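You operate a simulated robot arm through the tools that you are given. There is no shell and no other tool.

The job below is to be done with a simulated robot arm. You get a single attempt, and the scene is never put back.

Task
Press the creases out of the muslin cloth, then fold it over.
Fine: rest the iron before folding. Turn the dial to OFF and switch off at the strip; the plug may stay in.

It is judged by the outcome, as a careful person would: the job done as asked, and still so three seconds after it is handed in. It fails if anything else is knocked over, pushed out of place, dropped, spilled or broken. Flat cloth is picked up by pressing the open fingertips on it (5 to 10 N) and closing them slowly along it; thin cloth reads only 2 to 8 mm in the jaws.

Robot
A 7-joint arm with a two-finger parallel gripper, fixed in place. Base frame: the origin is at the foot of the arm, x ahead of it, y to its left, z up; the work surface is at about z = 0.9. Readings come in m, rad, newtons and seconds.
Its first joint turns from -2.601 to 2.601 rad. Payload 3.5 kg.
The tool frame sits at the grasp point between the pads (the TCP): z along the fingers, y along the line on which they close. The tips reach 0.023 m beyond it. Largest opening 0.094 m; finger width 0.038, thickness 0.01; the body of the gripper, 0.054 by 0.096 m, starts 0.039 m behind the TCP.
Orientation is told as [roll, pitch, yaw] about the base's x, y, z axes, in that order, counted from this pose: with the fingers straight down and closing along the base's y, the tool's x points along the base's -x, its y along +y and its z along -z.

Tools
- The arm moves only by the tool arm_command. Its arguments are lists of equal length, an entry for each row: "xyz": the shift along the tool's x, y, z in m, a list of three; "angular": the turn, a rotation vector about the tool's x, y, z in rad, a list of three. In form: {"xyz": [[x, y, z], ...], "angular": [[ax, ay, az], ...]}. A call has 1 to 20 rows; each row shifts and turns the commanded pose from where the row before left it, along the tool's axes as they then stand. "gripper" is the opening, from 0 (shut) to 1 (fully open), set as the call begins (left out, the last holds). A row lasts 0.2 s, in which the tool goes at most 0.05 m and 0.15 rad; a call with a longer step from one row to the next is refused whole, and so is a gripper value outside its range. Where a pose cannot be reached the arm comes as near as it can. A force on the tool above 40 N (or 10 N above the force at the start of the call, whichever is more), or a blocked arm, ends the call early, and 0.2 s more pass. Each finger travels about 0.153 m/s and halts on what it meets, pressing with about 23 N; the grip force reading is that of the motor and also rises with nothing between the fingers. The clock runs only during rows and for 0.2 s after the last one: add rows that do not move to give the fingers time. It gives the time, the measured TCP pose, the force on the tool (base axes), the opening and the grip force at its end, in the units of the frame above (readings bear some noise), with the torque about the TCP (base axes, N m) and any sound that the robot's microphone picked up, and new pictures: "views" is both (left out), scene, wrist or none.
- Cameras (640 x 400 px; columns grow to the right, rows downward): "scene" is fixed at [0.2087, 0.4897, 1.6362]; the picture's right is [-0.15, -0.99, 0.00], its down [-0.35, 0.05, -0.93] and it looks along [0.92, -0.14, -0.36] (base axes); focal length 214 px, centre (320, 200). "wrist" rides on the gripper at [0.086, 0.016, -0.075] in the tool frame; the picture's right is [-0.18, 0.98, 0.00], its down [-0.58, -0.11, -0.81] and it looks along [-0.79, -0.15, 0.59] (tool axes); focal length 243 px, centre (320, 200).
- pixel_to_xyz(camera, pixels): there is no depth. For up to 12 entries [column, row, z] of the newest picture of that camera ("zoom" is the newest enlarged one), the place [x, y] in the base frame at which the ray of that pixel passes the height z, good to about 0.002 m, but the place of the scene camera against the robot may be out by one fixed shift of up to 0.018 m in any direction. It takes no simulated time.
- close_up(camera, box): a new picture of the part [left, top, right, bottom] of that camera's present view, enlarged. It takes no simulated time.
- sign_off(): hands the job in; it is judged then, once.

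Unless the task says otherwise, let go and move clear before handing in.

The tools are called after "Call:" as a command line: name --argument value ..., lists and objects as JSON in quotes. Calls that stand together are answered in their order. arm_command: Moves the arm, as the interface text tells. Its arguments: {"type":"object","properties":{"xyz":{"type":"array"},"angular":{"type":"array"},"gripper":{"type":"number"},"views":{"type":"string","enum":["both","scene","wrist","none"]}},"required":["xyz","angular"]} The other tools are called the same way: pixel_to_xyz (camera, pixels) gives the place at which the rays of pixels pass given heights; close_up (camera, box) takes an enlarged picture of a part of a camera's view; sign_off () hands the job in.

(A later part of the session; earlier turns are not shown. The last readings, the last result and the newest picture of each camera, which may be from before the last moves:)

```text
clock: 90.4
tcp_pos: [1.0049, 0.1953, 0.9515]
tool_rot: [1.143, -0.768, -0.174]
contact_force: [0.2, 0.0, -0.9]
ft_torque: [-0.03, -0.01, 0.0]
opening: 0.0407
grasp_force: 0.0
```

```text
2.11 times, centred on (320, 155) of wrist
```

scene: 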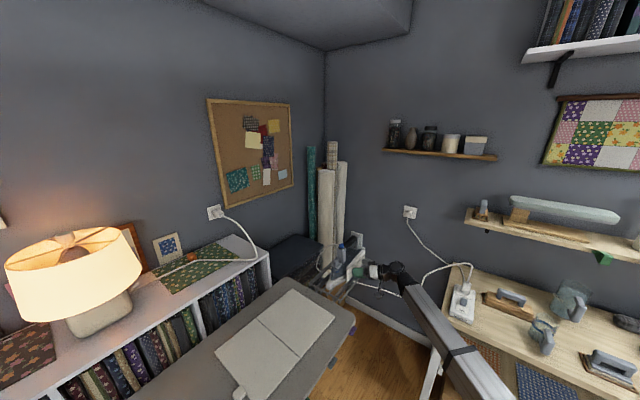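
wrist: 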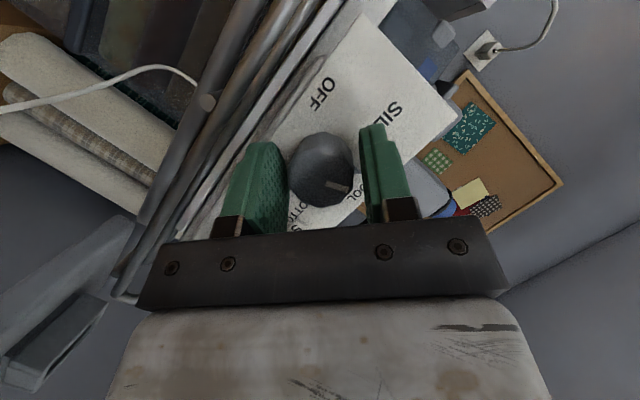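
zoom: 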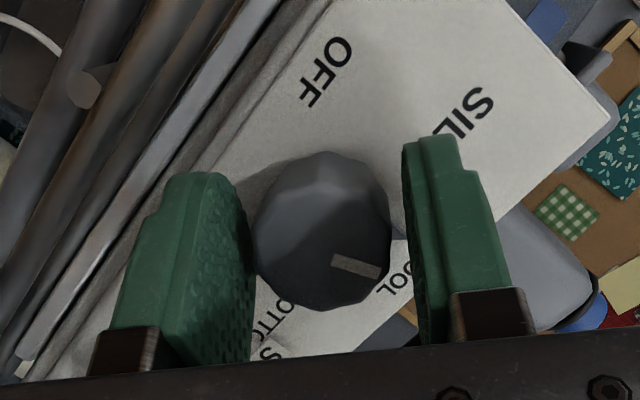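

The knob is between the pads with no contact. I'll advance 2 mm, close, and turn counter-clockwise about 100°, then check before the last bit.

Call:
arm_command --xyz '[[-0.0008, 0, 0.0018], [0, 0, 0]]' --angular '[[0, 0, 0], [0, 0, 0]]' --views "none"

Call:
arm_command --xyz '[[0, 0, 0], [0, 0, 0], [0, 0, 0], [0, 0, 0], [0, 0, 0], [0, 0, 0], [0, 0, 0], [0, 0, 0], [0, 0, 0], [0, 0, 0], [0, 0, 0], [0, 0, 0], [0, 0, 0], [0, 0, 0]]' --angular '[[0, 0, 0], [0, 0, 0], [0, 0, 0], [0.0574, 0, -0.1339], [0.0574, 0, -0.1339], [0.0574, 0, -0.1339], [0.0574, 0, -0.1339], [0.0574, 0, -0.1339], [0.0574, 0, -0.1339], [0.0574, 0, -0.1339], [0.0574, 0, -0.1339], [0.0574, 0, -0.1339], [0.0574, 0, -0.1339], [0, 0, 0]]' --gripper 0.25

Call:
close_up --camera "wrist" --box '[200, 60, 440, 250]'

```text
clock: 91.0
tcp_pos: [1.0059, 0.1972, 0.9507]
tool_rot: [1.144, -0.769, -0.174]
contact_force: [-0.8, 0.8, -0.4]
ft_torque: [-0.01, 0.02, 0.02]
opening: 0.0404
grasp_force: 0.1
```

```text
clock: 94.0
tcp_pos: [1.0054, 0.1985, 0.9499]
tool_rot: [-1.166, -0.742, 1.822]
contact_force: [-2.0, 3.2, 0.5]
ft_torque: [-0.04, 0.0, 0.36]
opening: 0.0326
grasp_force: 22.9
```

scene: 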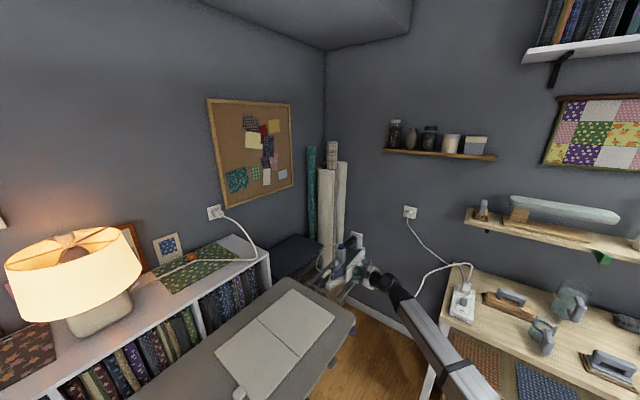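
wrist: 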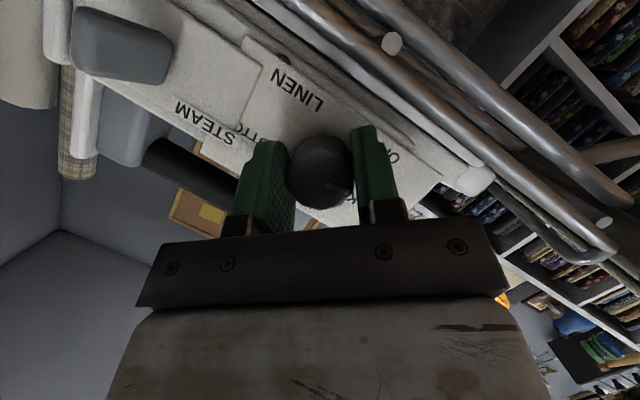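

```text
2.11 times, centred on (320, 155) of wrist
```

zoom: 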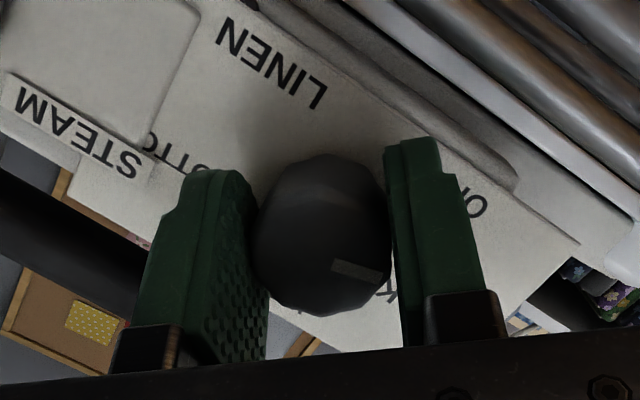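

I've turned about 83°, with about 25° left to line up with OFF. I'll turn three more rows and compare.

Call:
arm_command --xyz '[[0, 0, 0], [0, 0, 0], [0, 0, 0], [0, 0, 0]]' --angular '[[0.0574, 0, -0.1339], [0.0574, 0, -0.1339], [0.0574, 0, -0.1339], [0, 0, 0]]'

Call:
close_up --camera "wrist" --box '[200, 60, 440, 250]'

```text
clock: 95.0
tcp_pos: [1.0054, 0.1986, 0.9496]
tool_rot: [-1.411, -0.356, 1.953]
contact_force: [-2.9, 1.4, -0.6]
ft_torque: [-0.15, 0.08, 0.15]
opening: 0.0327
grasp_force: 22.6
```

scene: 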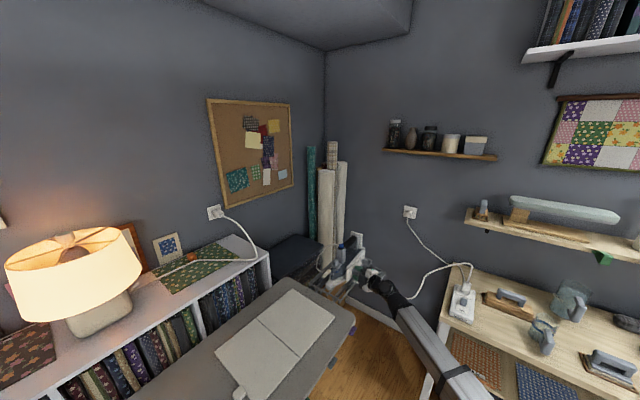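
wrist: 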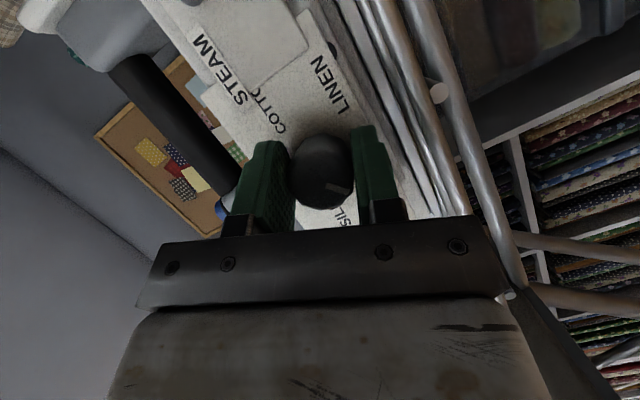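

```text
2.11 times, centred on (320, 155) of wrist
```

zoom: 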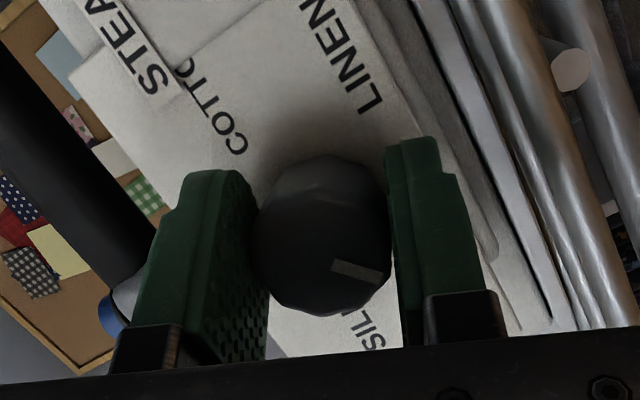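

By rotation count the mark should now be at OFF. I'll release, back off, and verify.

Call:
arm_command --xyz '[[0, 0, 0], [0, 0, 0], [0.0039, 0, -0.0092], [0.0079, 0, -0.0184], [0.0118, 0, -0.0276], [0, 0, 0]]' --angular '[[0, 0, 0], [0, 0, 0], [0, 0, 0], [0, 0, 0], [0, 0, 0], [0, 0, 0]]' --gripper 0.45

Call:
close_up --camera "wrist" --box '[200, 20, 440, 210]'

```text
clock: 96.4
tcp_pos: [0.9649, 0.1551, 0.9507]
tool_rot: [-1.408, -0.359, 1.954]
contact_force: [0.6, 0.4, 0.7]
ft_torque: [0.0, 0.04, -0.03]
opening: 0.0424
grasp_force: 0.1
```

scene: 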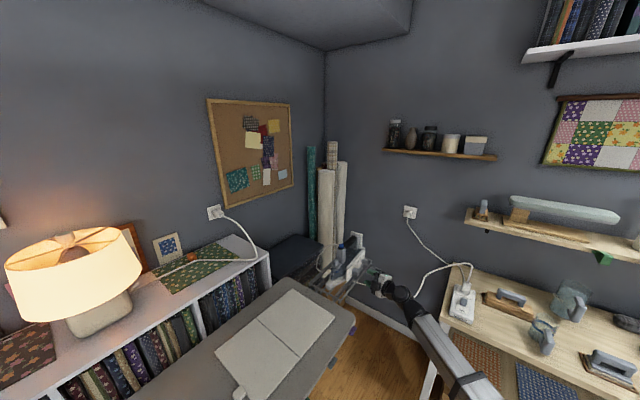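
wrist: 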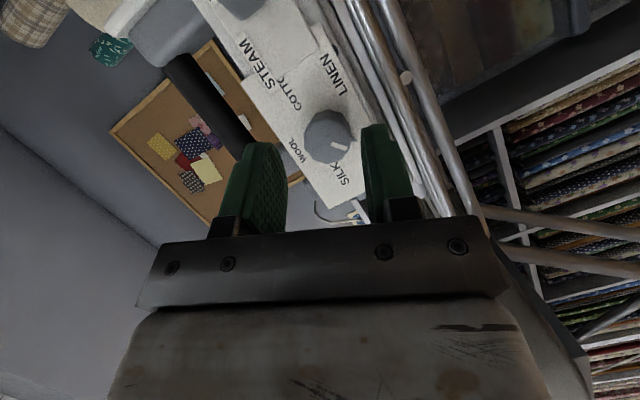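

```text
2.11 times, centred on (320, 115) of wrist
```

zoom: 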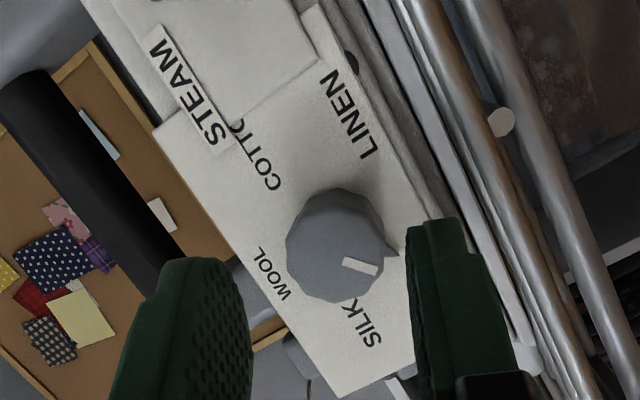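

OFF is hidden behind the right finger. I'll swing the hand back upright to verify the pointer.

Call:
arm_command --xyz '[[0, 0, 0], [0, 0, 0], [0, 0, 0], [0, 0, 0], [0, 0, 0], [0, 0, 0], [0, 0, 0], [0, 0, 0], [0, 0, 0]]' --angular '[[-0.0581, 0, 0.1356], [-0.0581, 0, 0.1356], [-0.0581, 0, 0.1356], [-0.0581, 0, 0.1356], [-0.0581, 0, 0.1356], [-0.0581, 0, 0.1356], [-0.0581, 0, 0.1356], [-0.0581, 0, 0.1356], [0, 0, 0]]'

Call:
close_up --camera "wrist" --box '[240, 70, 400, 190]'

```text
clock: 98.4
tcp_pos: [0.9632, 0.1533, 0.9495]
tool_rot: [0.007, -1.165, 0.809]
contact_force: [0.5, 0.3, 0.1]
ft_torque: [0.01, 0.03, 0.01]
opening: 0.0423
grasp_force: 0.0
```

scene: 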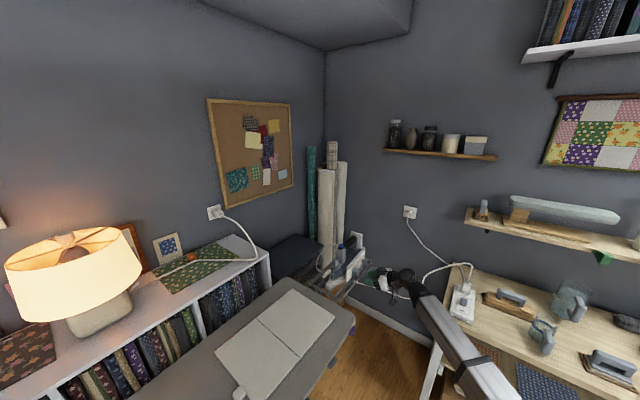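
wrist: 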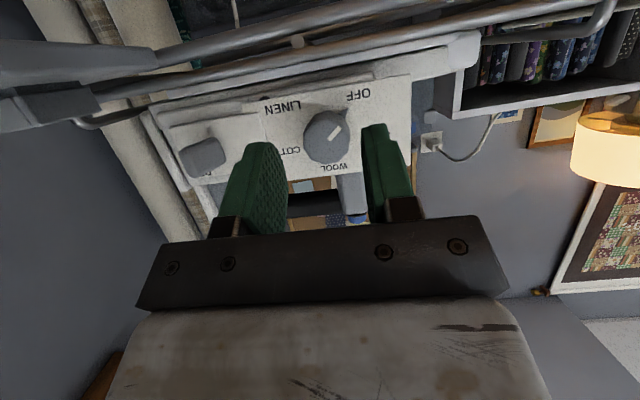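

```text
3.33 times, centred on (320, 130) of wrist
```

zoom: 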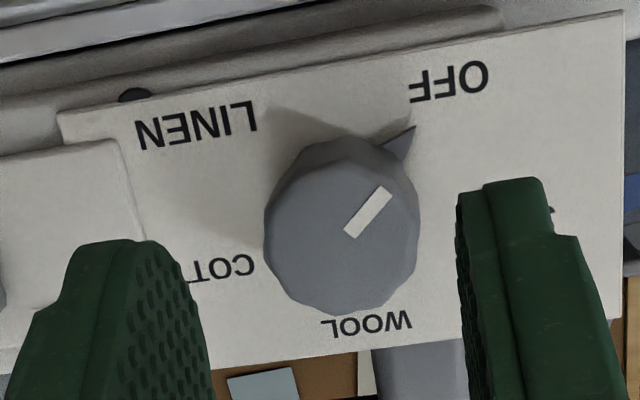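

The pointer points straight at OFF. Next is the strip switch: I'll zoom in from the scene camera and get its geometry.

Call:
close_up --camera "scene" --box '[440, 255, 500, 335]'

Call:
pixel_to_xyz --camera "scene" --pixels '[[466, 284, 0.93], [463, 303, 0.95], [460, 314, 0.93], [458, 322, 0.93], [440, 318, 0.9], [476, 268, 0.9]]'

```text
5.00 times, centred on (470, 295) of scene
```

zoom: 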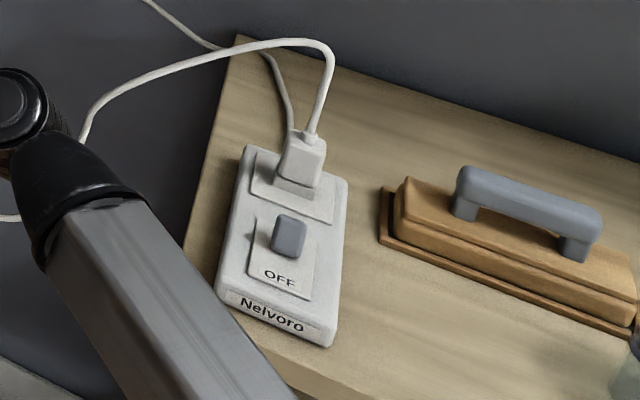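

```text
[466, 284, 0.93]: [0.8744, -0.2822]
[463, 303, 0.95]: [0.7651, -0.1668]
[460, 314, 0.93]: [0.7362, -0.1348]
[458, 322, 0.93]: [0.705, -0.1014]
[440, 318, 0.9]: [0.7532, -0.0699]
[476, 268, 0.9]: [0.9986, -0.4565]
```

Now I'll withdraw the hand up and away from the iron, then turn toward the strip to view its switch.

Call:
arm_command --xyz '[[-0.0296, 0, -0.0263], [-0.0296, 0, -0.0263], [-0.0296, 0, -0.0263], [-0.0296, 0, -0.0263], [0, 0, 0], [0, 0, 0], [0, 0, 0], [0, 0, 0], [0, 0, 0], [0, 0, 0], [0, 0, 0], [0, 0, 0], [0, 0, 0], [0, 0, 0], [0, 0, 0], [0, 0, 0], [0, 0, 0], [0, 0, 0], [0, 0, 0], [0, 0, 0]]' --angular '[[0, 0, 0], [0, 0, 0], [0, 0, 0], [0, 0, 0], [0, 0.13, 0], [0, 0.13, 0], [0, 0.13, 0], [0, 0.13, 0], [0, 0.13, 0], [0, 0.13, 0], [0.0526, 0, 0.1298], [0.0526, 0, 0.1298], [0.0526, 0, 0.1298], [0.0526, 0, 0.1298], [0.0526, 0, 0.1298], [0.0526, 0, 0.1298], [0.0526, 0, 0.1298], [0.0526, 0, 0.1298], [0.0526, 0, 0.1298], [0.0526, 0, 0.1298]]' --gripper 0.4

```text
clock: 102.6
tcp_pos: [0.9297, 0.1179, 1.0995]
tool_rot: [0.002, -0.384, -0.587]
contact_force: [0.3, 0.8, 0.2]
ft_torque: [0.03, -0.01, -0.03]
opening: 0.0377
grasp_force: 0.1
```

scene: 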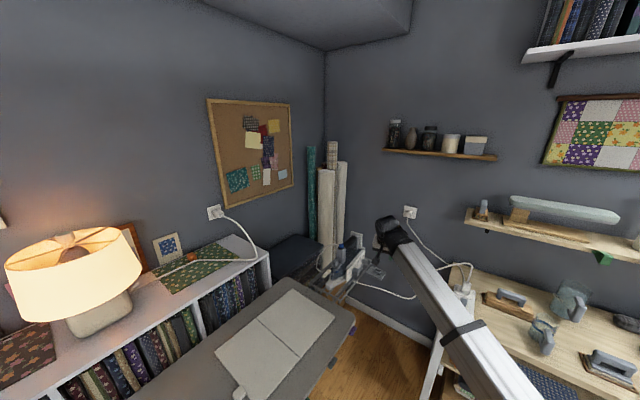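
wrist: 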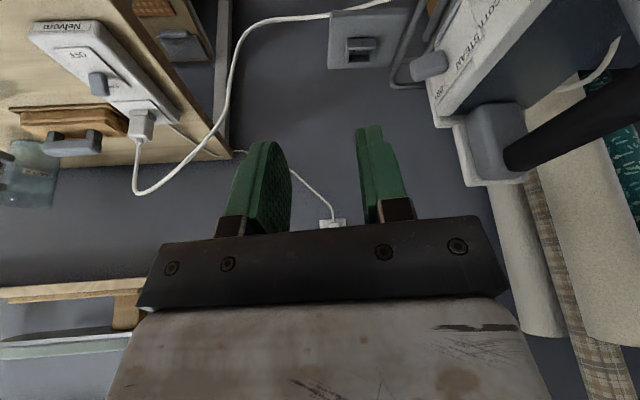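

The strip is at wrist (100,60). I'll move closer, to look down on the switch.

Call:
arm_command --xyz '[[0.0125, -0.038, -0.001], [0.0125, -0.038, -0.001], [0.0125, -0.038, -0.001], [0.0125, -0.038, -0.001], [0.0125, -0.038, -0.001], [0.0125, -0.038, -0.001], [0.0125, -0.038, -0.001], [0.0125, -0.038, -0.001], [0, 0, 0], [0, 0, 0], [0, 0, 0], [0, 0, 0], [0, 0, 0]]' --angular '[[0, 0, 0], [0, 0, 0], [0, 0, 0], [0, 0, 0], [0, 0, 0], [0, 0, 0], [0, 0, 0], [0, 0, 0], [0, 0, 0.1], [0, 0.128, 0], [0, 0.128, 0], [0, 0.128, 0], [0, 0, 0]]'

Call:
close_up --camera "wrist" --box '[200, 60, 440, 220]'

```text
clock: 105.4
tcp_pos: [0.6832, -0.0829, 1.0686]
tool_rot: [0.038, 0.003, -0.677]
contact_force: [0.4, 1.2, -0.5]
ft_torque: [-0.02, 0.0, -0.02]
opening: 0.0377
grasp_force: 0.2
```

scene: 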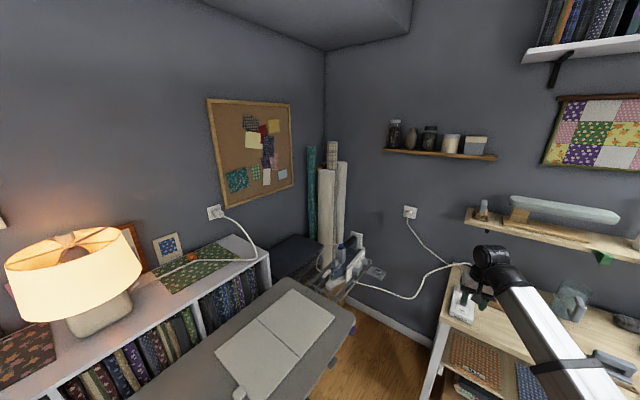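
wrist: 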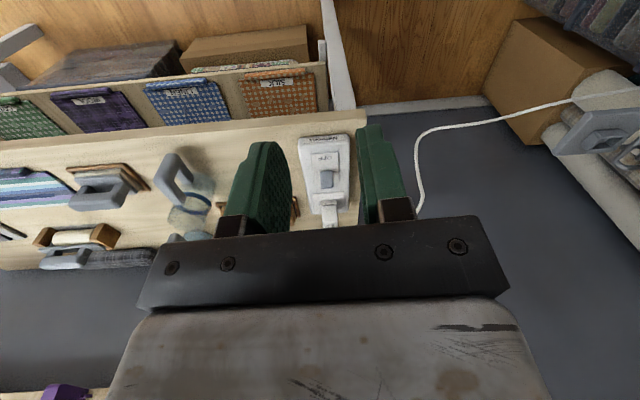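

```text
2.50 times, centred on (320, 140) of wrist
```

zoom: 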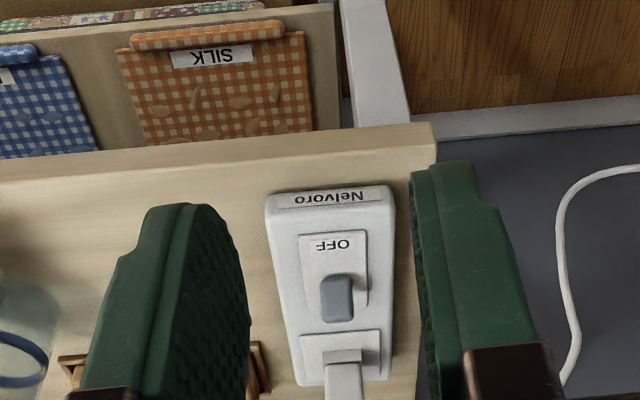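

The strip is aligned with the tool's x axis, with the OFF end toward the arm and the lever at wrist (327,179). I'll compute positions.

Call:
pixel_to_xyz --camera "wrist" --pixels '[[327, 179, 0.93], [327, 179, 0.94], [327, 179, 0.95], [327, 179, 0.96], [324, 156, 0.92], [324, 156, 0.93], [302, 139, 0.93], [350, 135, 0.93], [327, 187, 0.92], [328, 203, 0.94], [327, 170, 0.95], [327, 187, 0.95]]'

Call:
close_up --camera "wrist" --box '[295, 125, 365, 235]'

Call:
close_up --camera "scene" --box '[440, 255, 510, 335]'

```text
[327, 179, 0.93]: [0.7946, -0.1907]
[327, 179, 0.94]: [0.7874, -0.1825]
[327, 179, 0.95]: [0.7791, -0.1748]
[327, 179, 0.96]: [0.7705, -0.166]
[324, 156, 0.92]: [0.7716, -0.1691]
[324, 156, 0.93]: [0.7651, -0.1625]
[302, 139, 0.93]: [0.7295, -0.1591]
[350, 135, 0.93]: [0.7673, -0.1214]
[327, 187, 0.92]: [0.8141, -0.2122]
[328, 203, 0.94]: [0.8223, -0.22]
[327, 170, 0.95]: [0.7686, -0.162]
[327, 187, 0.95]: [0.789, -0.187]
```

```text
3.64 times, centred on (330, 180) of wrist
```

zoom: 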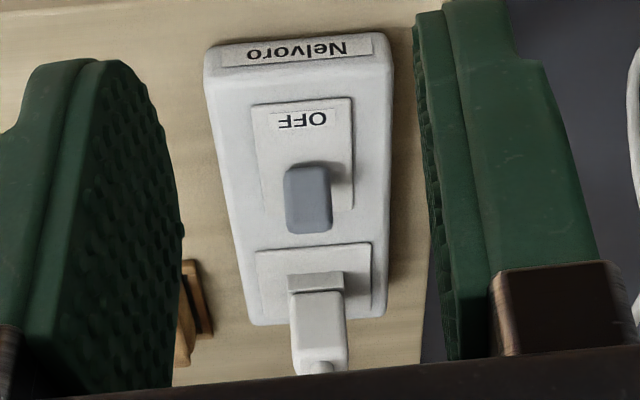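

```text
5.00 times, centred on (475, 295) of scene
```

zoom: 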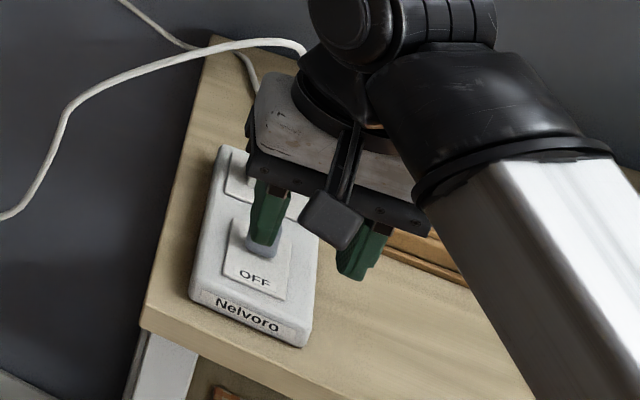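

The lever is a narrow upright block about 10 mm wide. I plan to pinch it by its sides and draw it toward OFF, so I need the lever height and am triangulating.

Call:
pixel_to_xyz --camera "scene" --pixels '[[463.6, 301.6, 0.93], [463.6, 301.6, 0.94], [463.6, 301.6, 0.95], [463.6, 301.6, 0.96], [455, 322.4, 0.92], [455, 322.4, 0.93], [441, 318, 0.9]]'

Call:
pixel_to_xyz --camera "wrist" --pixels '[[324, 138, 0.91], [324, 138, 0.92], [324, 138, 0.93], [364, 115, 0.9], [359, 123, 0.9]]'

Call:
close_up --camera "wrist" --box '[260, 90, 400, 180]'

```text
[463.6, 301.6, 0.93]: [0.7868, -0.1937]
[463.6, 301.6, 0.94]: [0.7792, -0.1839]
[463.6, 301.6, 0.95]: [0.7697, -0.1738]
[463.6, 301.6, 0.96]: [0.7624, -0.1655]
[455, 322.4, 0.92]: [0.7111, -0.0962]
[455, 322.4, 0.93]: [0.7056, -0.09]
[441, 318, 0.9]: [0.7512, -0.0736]
```

```text
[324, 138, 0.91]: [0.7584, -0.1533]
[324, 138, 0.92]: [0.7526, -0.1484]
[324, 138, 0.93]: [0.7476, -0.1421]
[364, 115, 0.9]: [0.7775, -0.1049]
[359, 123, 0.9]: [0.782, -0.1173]
```

```text
4.44 times, centred on (330, 135) of wrist
```

zoom: 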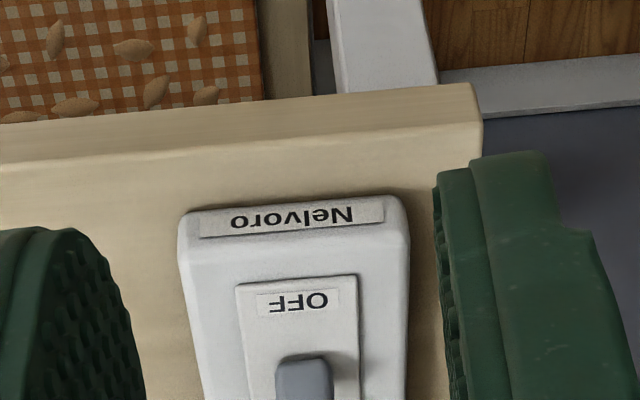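

The two views line up, so height isn't resolved yet. I'll square the hand to the strip (yaw −0.785), level it, and move above the lever for a second viewpoint.

Call:
arm_command --xyz '[[0, 0, 0], [0, 0, 0], [-0.0352, 0.0009, 0.01], [-0.0352, 0.0009, 0.01], [-0.0352, 0.0009, 0.01], [-0.0352, 0.0009, 0.01], [0, 0, 0]]' --angular '[[0.0296, -0.0238, 0], [0, 0, 0.108], [0, 0, 0], [0, 0, 0], [0, 0, 0], [0, 0, 0], [0, 0, 0]]' --gripper 0.4

Call:
close_up --camera "wrist" --box '[220, 40, 420, 240]'

Call:
close_up --camera "scene" --box '[430, 225, 530, 335]'

```text
clock: 107.0
tcp_pos: [0.7854, -0.1795, 1.0334]
tool_rot: [0.01, -0.022, -0.786]
contact_force: [0.4, -0.7, -0.9]
ft_torque: [-0.02, -0.01, -0.02]
opening: 0.0376
grasp_force: 0.1
```

scene: 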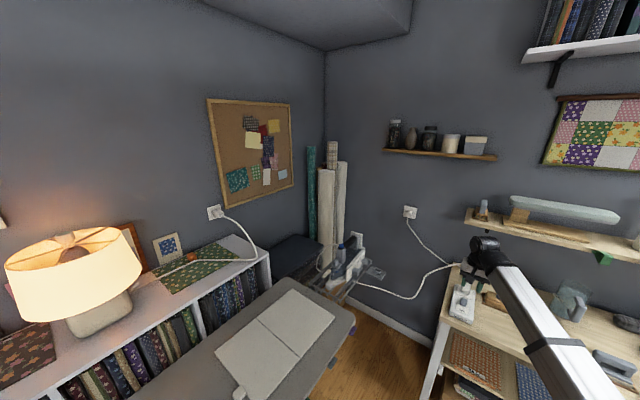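
wrist: 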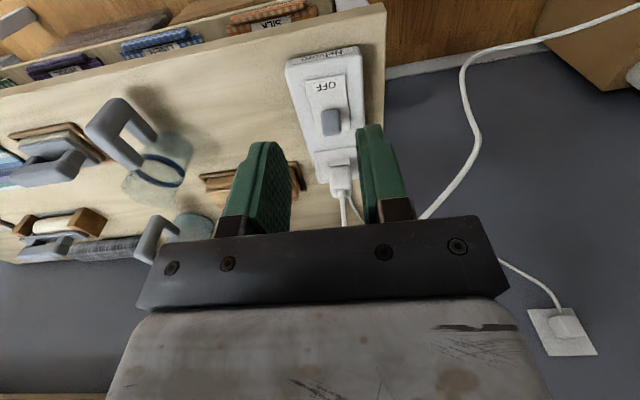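

```text
2.00 times, centred on (320, 140) of wrist
```

zoom: 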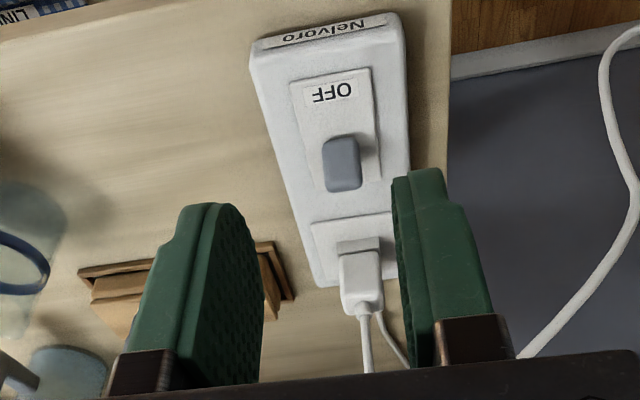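

```text
3.64 times, centred on (480, 280) of scene
```

zoom: 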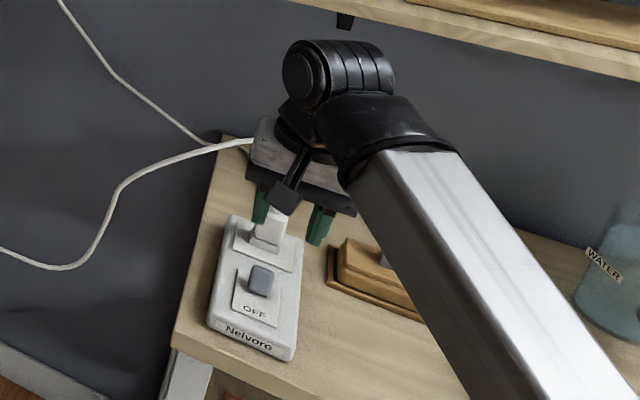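

The lever is now at wrist (331,122). I'll triangulate it against the previous view and get the strip axis from its edges.

Call:
pixel_to_xyz --camera "wrist" --pixels '[[331, 122, 0.92], [331, 122, 0.93], [331, 122, 0.94], [331, 122, 0.95], [331, 122, 0.96], [285, 70, 0.92], [317.5, 182.5, 0.92], [362.5, 62, 0.92], [366, 125, 0.92], [326, 86, 0.92], [339, 176, 0.94], [386, 5, 0.9]]'

Call:
close_up --camera "wrist" --box '[290, 70, 370, 150]'

```text
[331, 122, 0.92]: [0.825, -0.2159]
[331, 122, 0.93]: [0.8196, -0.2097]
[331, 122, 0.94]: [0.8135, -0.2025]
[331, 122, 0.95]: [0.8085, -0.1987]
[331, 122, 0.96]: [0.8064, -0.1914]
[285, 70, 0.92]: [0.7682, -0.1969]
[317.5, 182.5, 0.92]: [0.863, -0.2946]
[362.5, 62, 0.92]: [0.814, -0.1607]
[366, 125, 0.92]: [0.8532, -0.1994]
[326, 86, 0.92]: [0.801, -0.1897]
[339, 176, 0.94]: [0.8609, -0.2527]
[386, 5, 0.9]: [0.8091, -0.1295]
```

```text
5.00 times, centred on (330, 110) of wrist
```

zoom: 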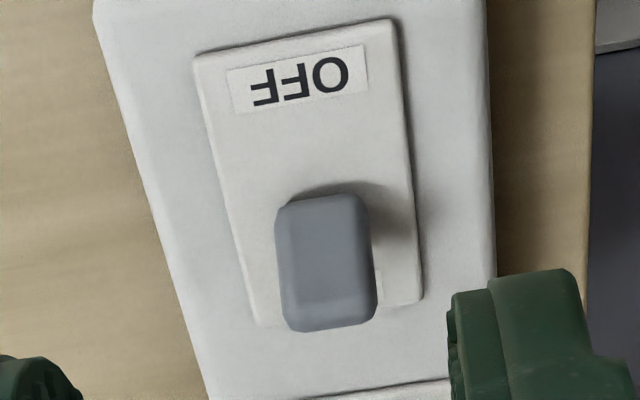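

The rays meet near z≈0.80, so the side table is much lower than the board, with the lever around (0.893,−0.297,0.80). I'll recompute the strip geometry at that height.

Call:
pixel_to_xyz --camera "wrist" --pixels '[[331, 122, 0.79], [331, 122, 0.8], [331, 122, 0.81], [285, 70, 0.78], [317.5, 182.5, 0.78], [362.5, 62, 0.78], [366, 125, 0.78], [326, 86, 0.78], [339, 176, 0.8], [386, 5, 0.76], [341, 145, 0.78]]'

Call:
pixel_to_xyz --camera "scene" --pixels '[[464, 301.6, 0.79], [464, 301.6, 0.8], [464, 301.6, 0.81], [441, 318, 0.76]]'

```text
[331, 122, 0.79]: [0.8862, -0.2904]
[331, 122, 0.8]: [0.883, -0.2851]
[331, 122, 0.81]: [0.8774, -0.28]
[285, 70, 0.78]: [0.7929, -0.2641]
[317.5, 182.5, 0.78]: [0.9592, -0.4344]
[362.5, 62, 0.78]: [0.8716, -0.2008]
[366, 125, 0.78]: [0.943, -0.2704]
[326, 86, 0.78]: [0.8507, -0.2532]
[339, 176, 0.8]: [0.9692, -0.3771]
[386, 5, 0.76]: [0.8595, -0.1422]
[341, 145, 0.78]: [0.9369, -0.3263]
```

```text
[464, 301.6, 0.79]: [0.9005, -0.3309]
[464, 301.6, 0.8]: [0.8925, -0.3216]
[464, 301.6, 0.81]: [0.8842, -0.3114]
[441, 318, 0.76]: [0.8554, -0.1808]
```

The height is still uncertain because the two views were nearly in line. I'll shift sideways 9 cm at the same height for a proper baseline.

Call:
arm_command --xyz '[[0.02, -0.03, 0], [0.02, -0.03, 0], [0.02, -0.03, 0], [0, 0, 0]]' --angular '[[0, 0, 0], [0, 0, 0], [0, 0, 0], [0, 0, 0]]'

Call:
close_up --camera "wrist" --box '[300, 60, 460, 200]'

```text
clock: 108.0
tcp_pos: [0.677, -0.202, 1.0288]
tool_rot: [0.009, -0.021, -0.786]
contact_force: [0.1, 0.8, -0.3]
ft_torque: [0.01, 0.01, 0.01]
opening: 0.0377
grasp_force: 0.1
```

scene: 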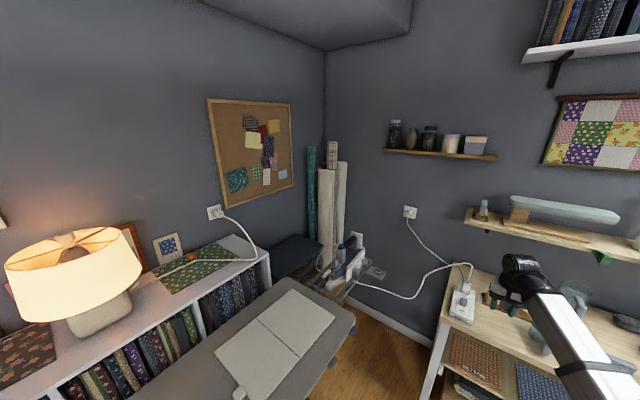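
wrist: 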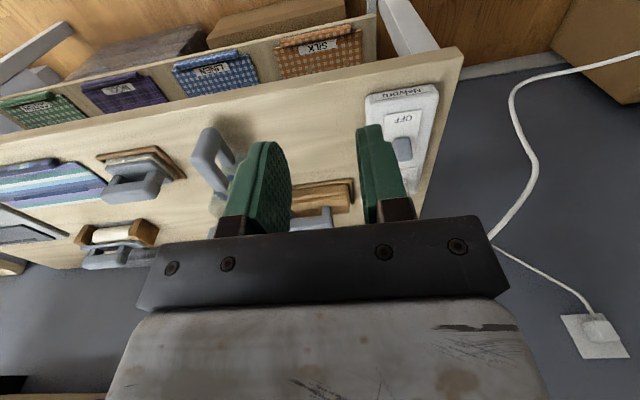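

```text
2.86 times, centred on (380, 130) of wrist
```

zoom: 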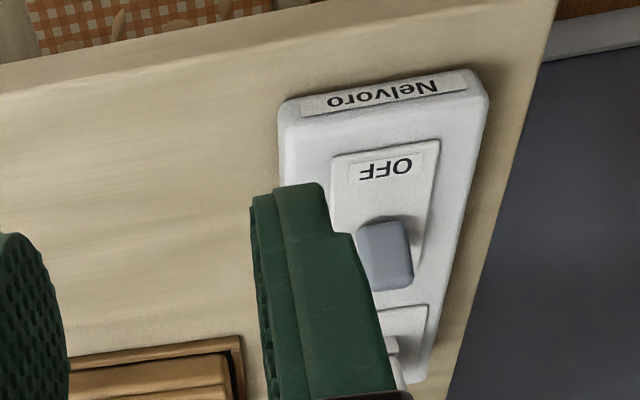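

The lever is at wrist (404,150) here. I'll triangulate again.

Call:
pixel_to_xyz --camera "wrist" --pixels '[[403.8, 150.3, 0.78], [403.8, 150.3, 0.8], [403.8, 150.3, 0.82], [403.8, 150.3, 0.84], [403.8, 150.3, 0.86], [403.8, 150.3, 0.88], [403.8, 150.3, 0.9], [437, 96, 0.8], [437, 96, 0.84], [366, 96, 0.8], [366, 96, 0.84], [460, 50, 0.8]]'

```text
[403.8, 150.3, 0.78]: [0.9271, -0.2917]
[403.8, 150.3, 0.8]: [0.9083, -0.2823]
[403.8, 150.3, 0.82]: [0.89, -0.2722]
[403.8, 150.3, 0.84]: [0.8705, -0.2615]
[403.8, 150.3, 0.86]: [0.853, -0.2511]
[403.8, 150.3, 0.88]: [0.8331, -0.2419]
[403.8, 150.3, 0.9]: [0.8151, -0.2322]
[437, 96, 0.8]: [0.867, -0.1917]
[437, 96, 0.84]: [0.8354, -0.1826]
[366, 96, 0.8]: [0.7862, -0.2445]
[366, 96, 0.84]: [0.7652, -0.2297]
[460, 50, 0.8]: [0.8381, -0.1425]
```

All views agree on the lever top at about (0.853,−0.252,0.86). I'll get the strip's axis direction from longer edges.

Call:
pixel_to_xyz --camera "wrist" --pixels '[[460, 60, 0.8], [425.5, 198, 0.8], [438, 106, 0.835], [419, 190, 0.835], [421, 114, 0.837], [411, 172, 0.837], [366, 104, 0.835], [392, 116, 0.84], [372, 119, 0.84]]'

Call:
close_up --camera "wrist" --box '[360, 90, 460, 200]'

```text
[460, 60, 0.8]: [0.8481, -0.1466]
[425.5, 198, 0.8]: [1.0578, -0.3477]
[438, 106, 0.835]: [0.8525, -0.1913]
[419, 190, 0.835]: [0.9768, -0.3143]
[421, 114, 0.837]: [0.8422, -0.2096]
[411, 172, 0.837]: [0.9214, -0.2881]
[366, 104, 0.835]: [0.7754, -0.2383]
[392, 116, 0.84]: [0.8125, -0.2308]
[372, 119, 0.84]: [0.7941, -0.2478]
```

```text
3.64 times, centred on (410, 145) of wrist
```

zoom: 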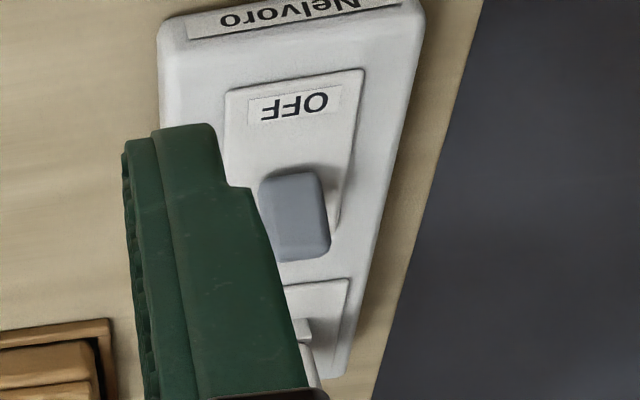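

The strip's long axis is at −0.785 rad, matching my yaw. The lever is an upright paddle, centred near (0.857,−0.256) from z≈0.84 to 0.875, sitting about 1 cm to the ON side. I'll position directly above it.

Call:
arm_command --xyz '[[-0.0415, 0.0224, 0.005], [-0.0415, 0.0224, 0.005], [-0.0415, 0.0224, 0.005], [-0.0413, 0.0222, 0.005], [0, 0, 0], [0, 0, 0]]' --angular '[[0.021, 0.0085, 0], [0, 0, 0], [0, 0, 0], [0, 0, 0], [0, 0, 0], [0, 0, 0]]' --gripper 0.4

Call:
close_up --camera "wrist" --box '[240, 0, 420, 200]'

Call:
close_up --camera "scene" --box '[430, 225, 530, 335]'

```text
clock: 109.4
tcp_pos: [0.8602, -0.2545, 1.0095]
tool_rot: [-0.01, -0.013, -0.786]
contact_force: [0.4, 0.2, -0.1]
ft_torque: [0.02, 0.03, 0.0]
opening: 0.0374
grasp_force: 0.1
```

scene: 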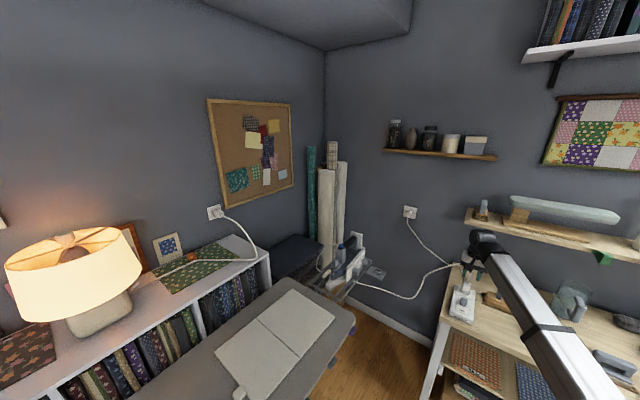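
wrist: 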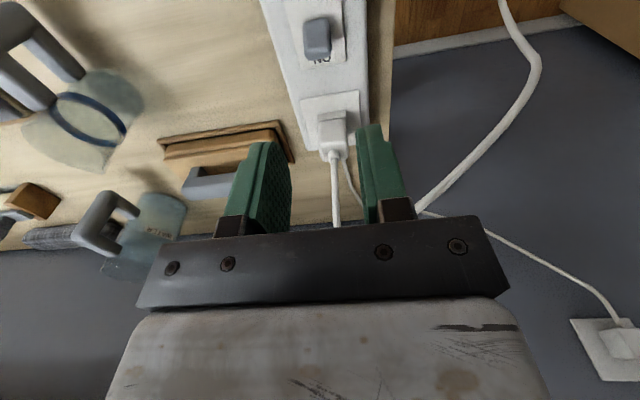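

```text
2.00 times, centred on (330, 100) of wrist
```

zoom: 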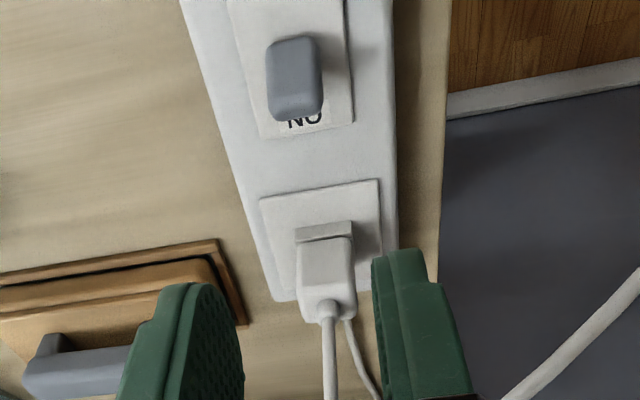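

```text
3.64 times, centred on (480, 280) of scene
```

zoom: 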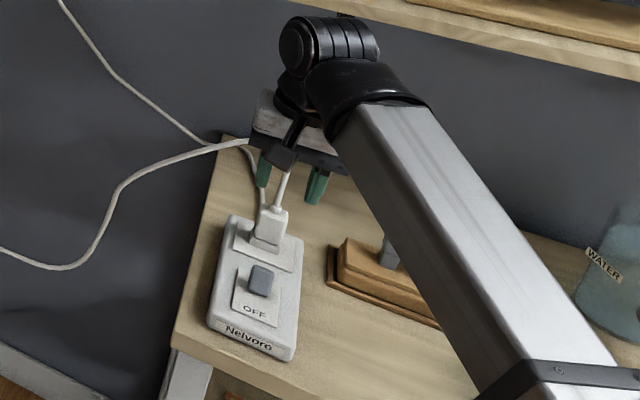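

Now the ON label shows just past the paddle, with the paddle at wrist (317,38), almost exactly under the TCP. I'll descend partway with the jaws at 37 mm and recheck.

Call:
arm_command --xyz '[[0, -0.0025, 0.03], [0, 0, 0.03], [0, 0, 0.03], [0, 0, 0]]' --angular '[[0, 0, 0], [0, 0, 0], [0, 0, 0], [0, 0, 0]]'

Call:
close_up --camera "wrist" --box '[220, 60, 420, 240]'

Call:
close_up --camera "scene" --box '[430, 235, 520, 335]'

```text
clock: 110.4
tcp_pos: [0.857, -0.2597, 0.9234]
tool_rot: [-0.011, -0.011, -0.785]
contact_force: [-0.4, 0.2, -0.4]
ft_torque: [0.01, -0.02, -0.02]
opening: 0.0374
grasp_force: 0.0
```

scene: 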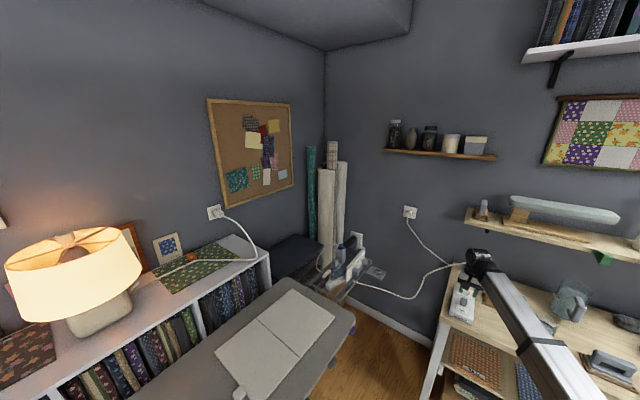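
wrist: 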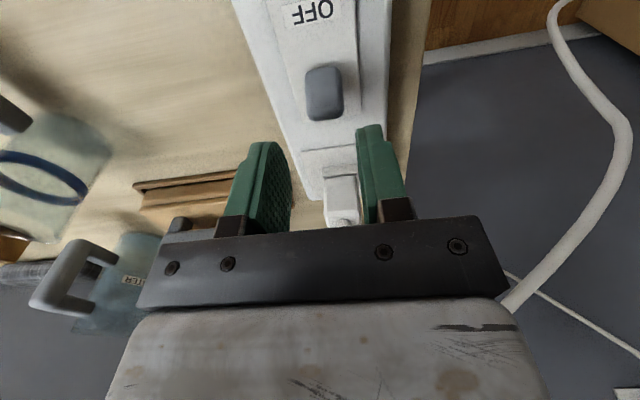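

```text
2.22 times, centred on (320, 150) of wrist
```

zoom: 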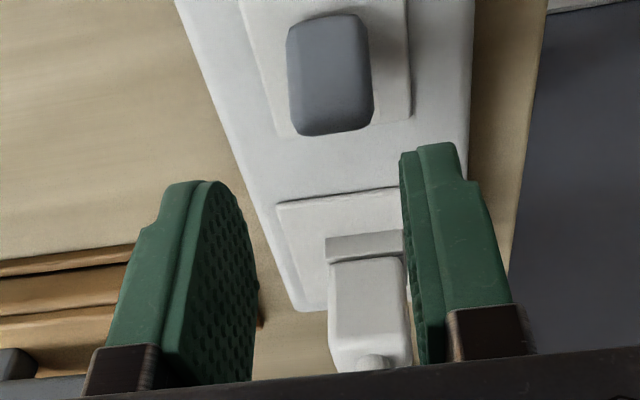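

```text
4.00 times, centred on (475, 285) of scene
```

zoom: 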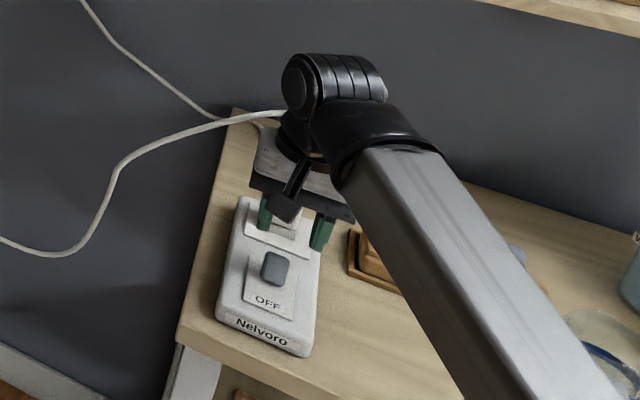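

The paddle is about 3 mm to +y of the jaw centre and otherwise well aligned. I'll correct that and descend to z≈0.876.

Call:
arm_command --xyz '[[0, 0.003, 0.015], [0, 0, 0.015], [0, 0, 0.01], [0, 0, 0.006], [0, 0, 0]]' --angular '[[0, 0, 0], [0, 0, 0], [0, 0, 0], [0, 0, 0], [0, 0, 0]]'

Call:
close_up --camera "wrist" --box '[220, 60, 420, 240]'

Call:
close_up --camera "scene" --box '[430, 245, 510, 335]'

```text
clock: 111.6
tcp_pos: [0.8597, -0.2599, 0.8749]
tool_rot: [-0.011, -0.011, -0.785]
contact_force: [0.2, 1.0, -0.2]
ft_torque: [0.01, -0.02, 0.03]
opening: 0.0376
grasp_force: 0.1
```

scene: 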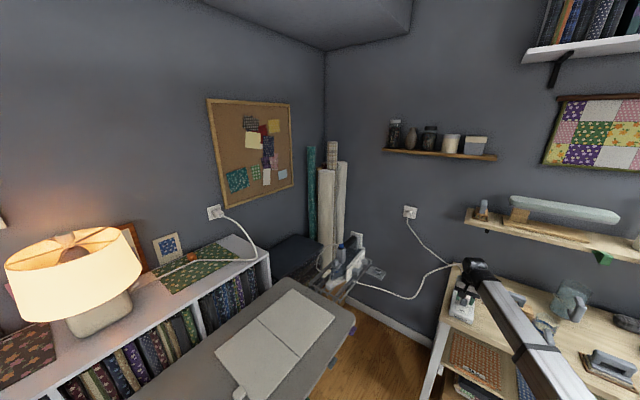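
wrist: 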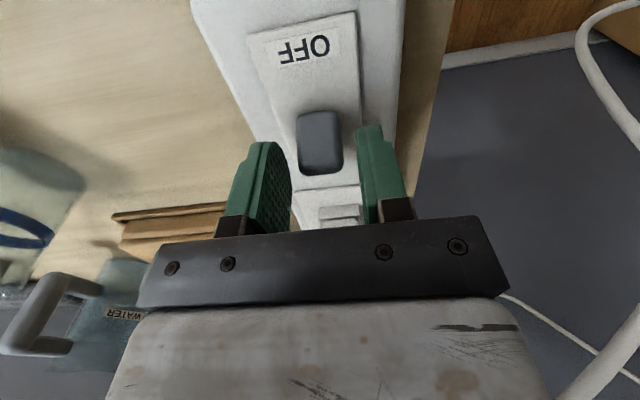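

```text
2.22 times, centred on (320, 150) of wrist
```

zoom: 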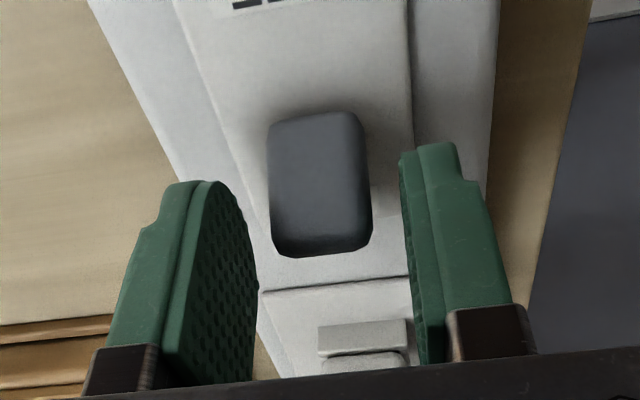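

```text
4.44 times, centred on (470, 290) of scene
```

zoom: 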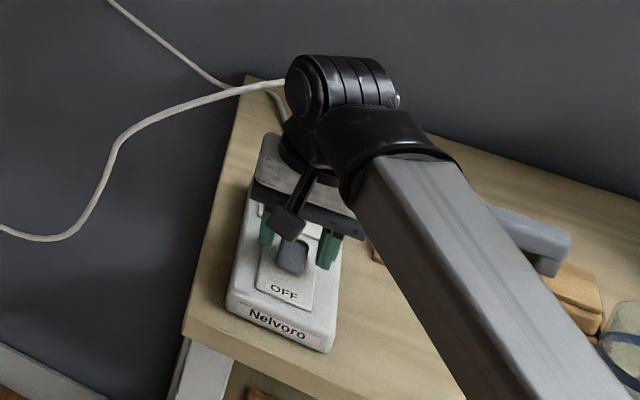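

The paddle top is just below TCP height. I'll descend 8 mm more, shifting 2 mm, and watch for contact with the strip.

Call:
arm_command --xyz '[[0, -0.002, 0.004], [0, 0, 0.003], [0, 0, 0.002], [0, 0, 0]]' --angular '[[0, 0, 0], [0, 0, 0], [0, 0, 0], [0, 0, 0]]' --views "wrist"

Call:
close_up --camera "wrist" --box '[220, 60, 420, 240]'

```text
clock: 112.6
tcp_pos: [0.8582, -0.2602, 0.8681]
tool_rot: [-0.011, -0.013, -0.787]
contact_force: [-0.6, 0.3, -0.2]
ft_torque: [0.0, 0.02, 0.02]
opening: 0.0376
grasp_force: 0.1
```

wrist: 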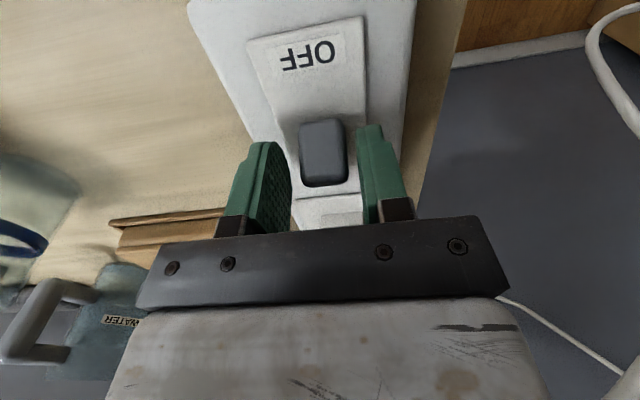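

```text
2.22 times, centred on (320, 150) of wrist
```

zoom: 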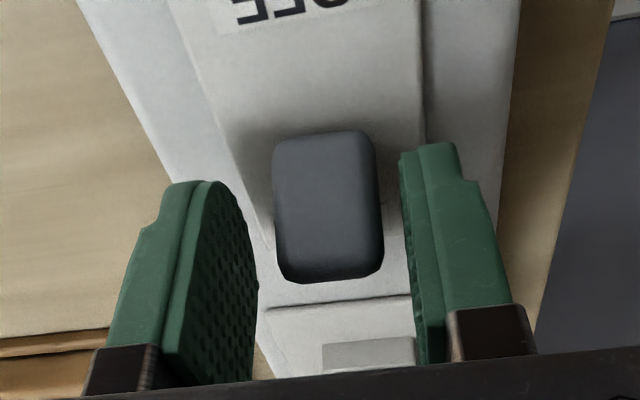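

The paddle is centred between the pads with about 2 cm overlap. I'll close on it.

Call:
arm_command --xyz '[[0, 0, 0.002], [0, 0, 0], [0, 0, 0]]' --angular '[[0, 0, 0], [0, 0, 0], [0, 0, 0]]' --gripper 0.1

Call:
close_up --camera "wrist" --box '[220, 60, 420, 240]'

```text
clock: 113.4
tcp_pos: [0.8604, -0.2591, 0.8669]
tool_rot: [-0.008, -0.014, -0.786]
contact_force: [15.4, 9.4, 32.7]
ft_torque: [0.87, -0.49, -0.17]
opening: 0.024
grasp_force: 45.2
```

scene: 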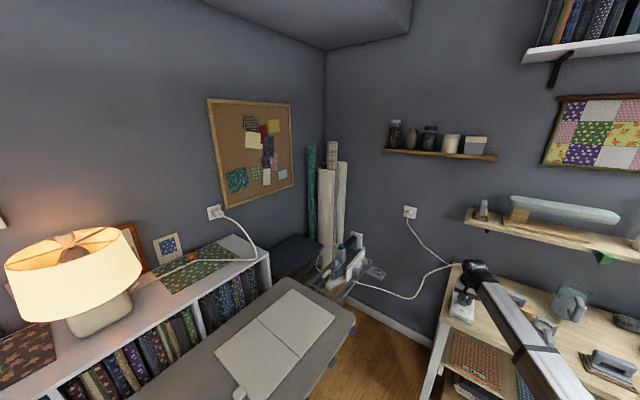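
wrist: 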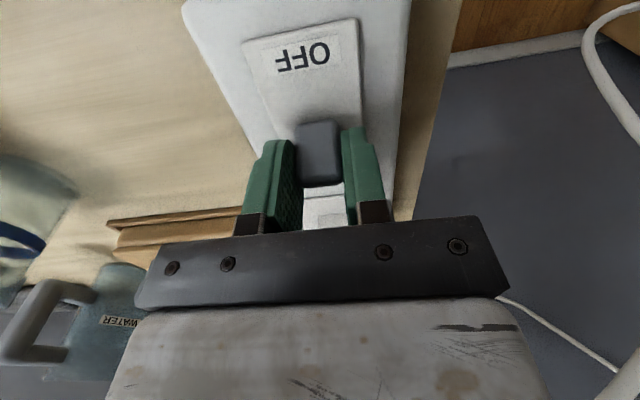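

```text
2.22 times, centred on (320, 150) of wrist
```

zoom: 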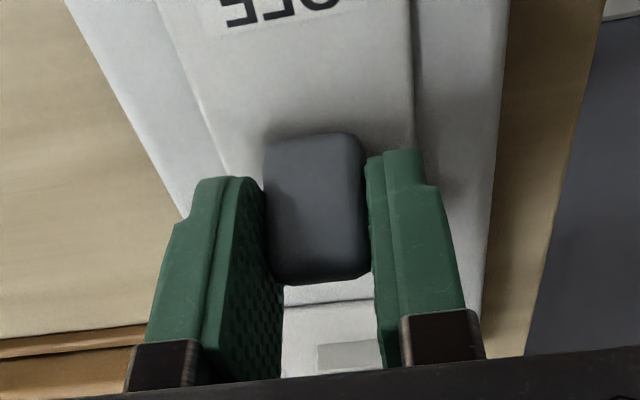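

The paddle is gripped at 24 mm, but the upward load of 33 N suggests the tips press the plate. I'll ease up 2 mm, then check.

Call:
arm_command --xyz '[[0, 0, -0.002], [0, 0, 0]]' --angular '[[0, 0, 0], [0, 0, 0]]' --views "none"

```text
clock: 114.0
tcp_pos: [0.8599, -0.2589, 0.8671]
tool_rot: [-0.008, -0.012, -0.785]
contact_force: [21.3, 13.2, 9.2]
ft_torque: [0.64, -0.81, -0.21]
opening: 0.0237
grasp_force: 45.8
```

There's a lateral load of about 24 N along +y, so the grip is off-centre. I'll shift 1.5 mm toward +y to relax it.

Call:
arm_command --xyz '[[0, 0.001, 0], [0, 0.001, 0], [0, 0, 0]]' --angular '[[0, 0, 0], [0, 0, 0], [0, 0, 0]]' --views "none"

```text
clock: 114.8
tcp_pos: [0.8608, -0.2582, 0.8661]
tool_rot: [-0.01, -0.013, -0.786]
contact_force: [13.0, 3.6, 0.9]
ft_torque: [0.55, -0.9, 0.22]
opening: 0.0238
grasp_force: 45.2
```

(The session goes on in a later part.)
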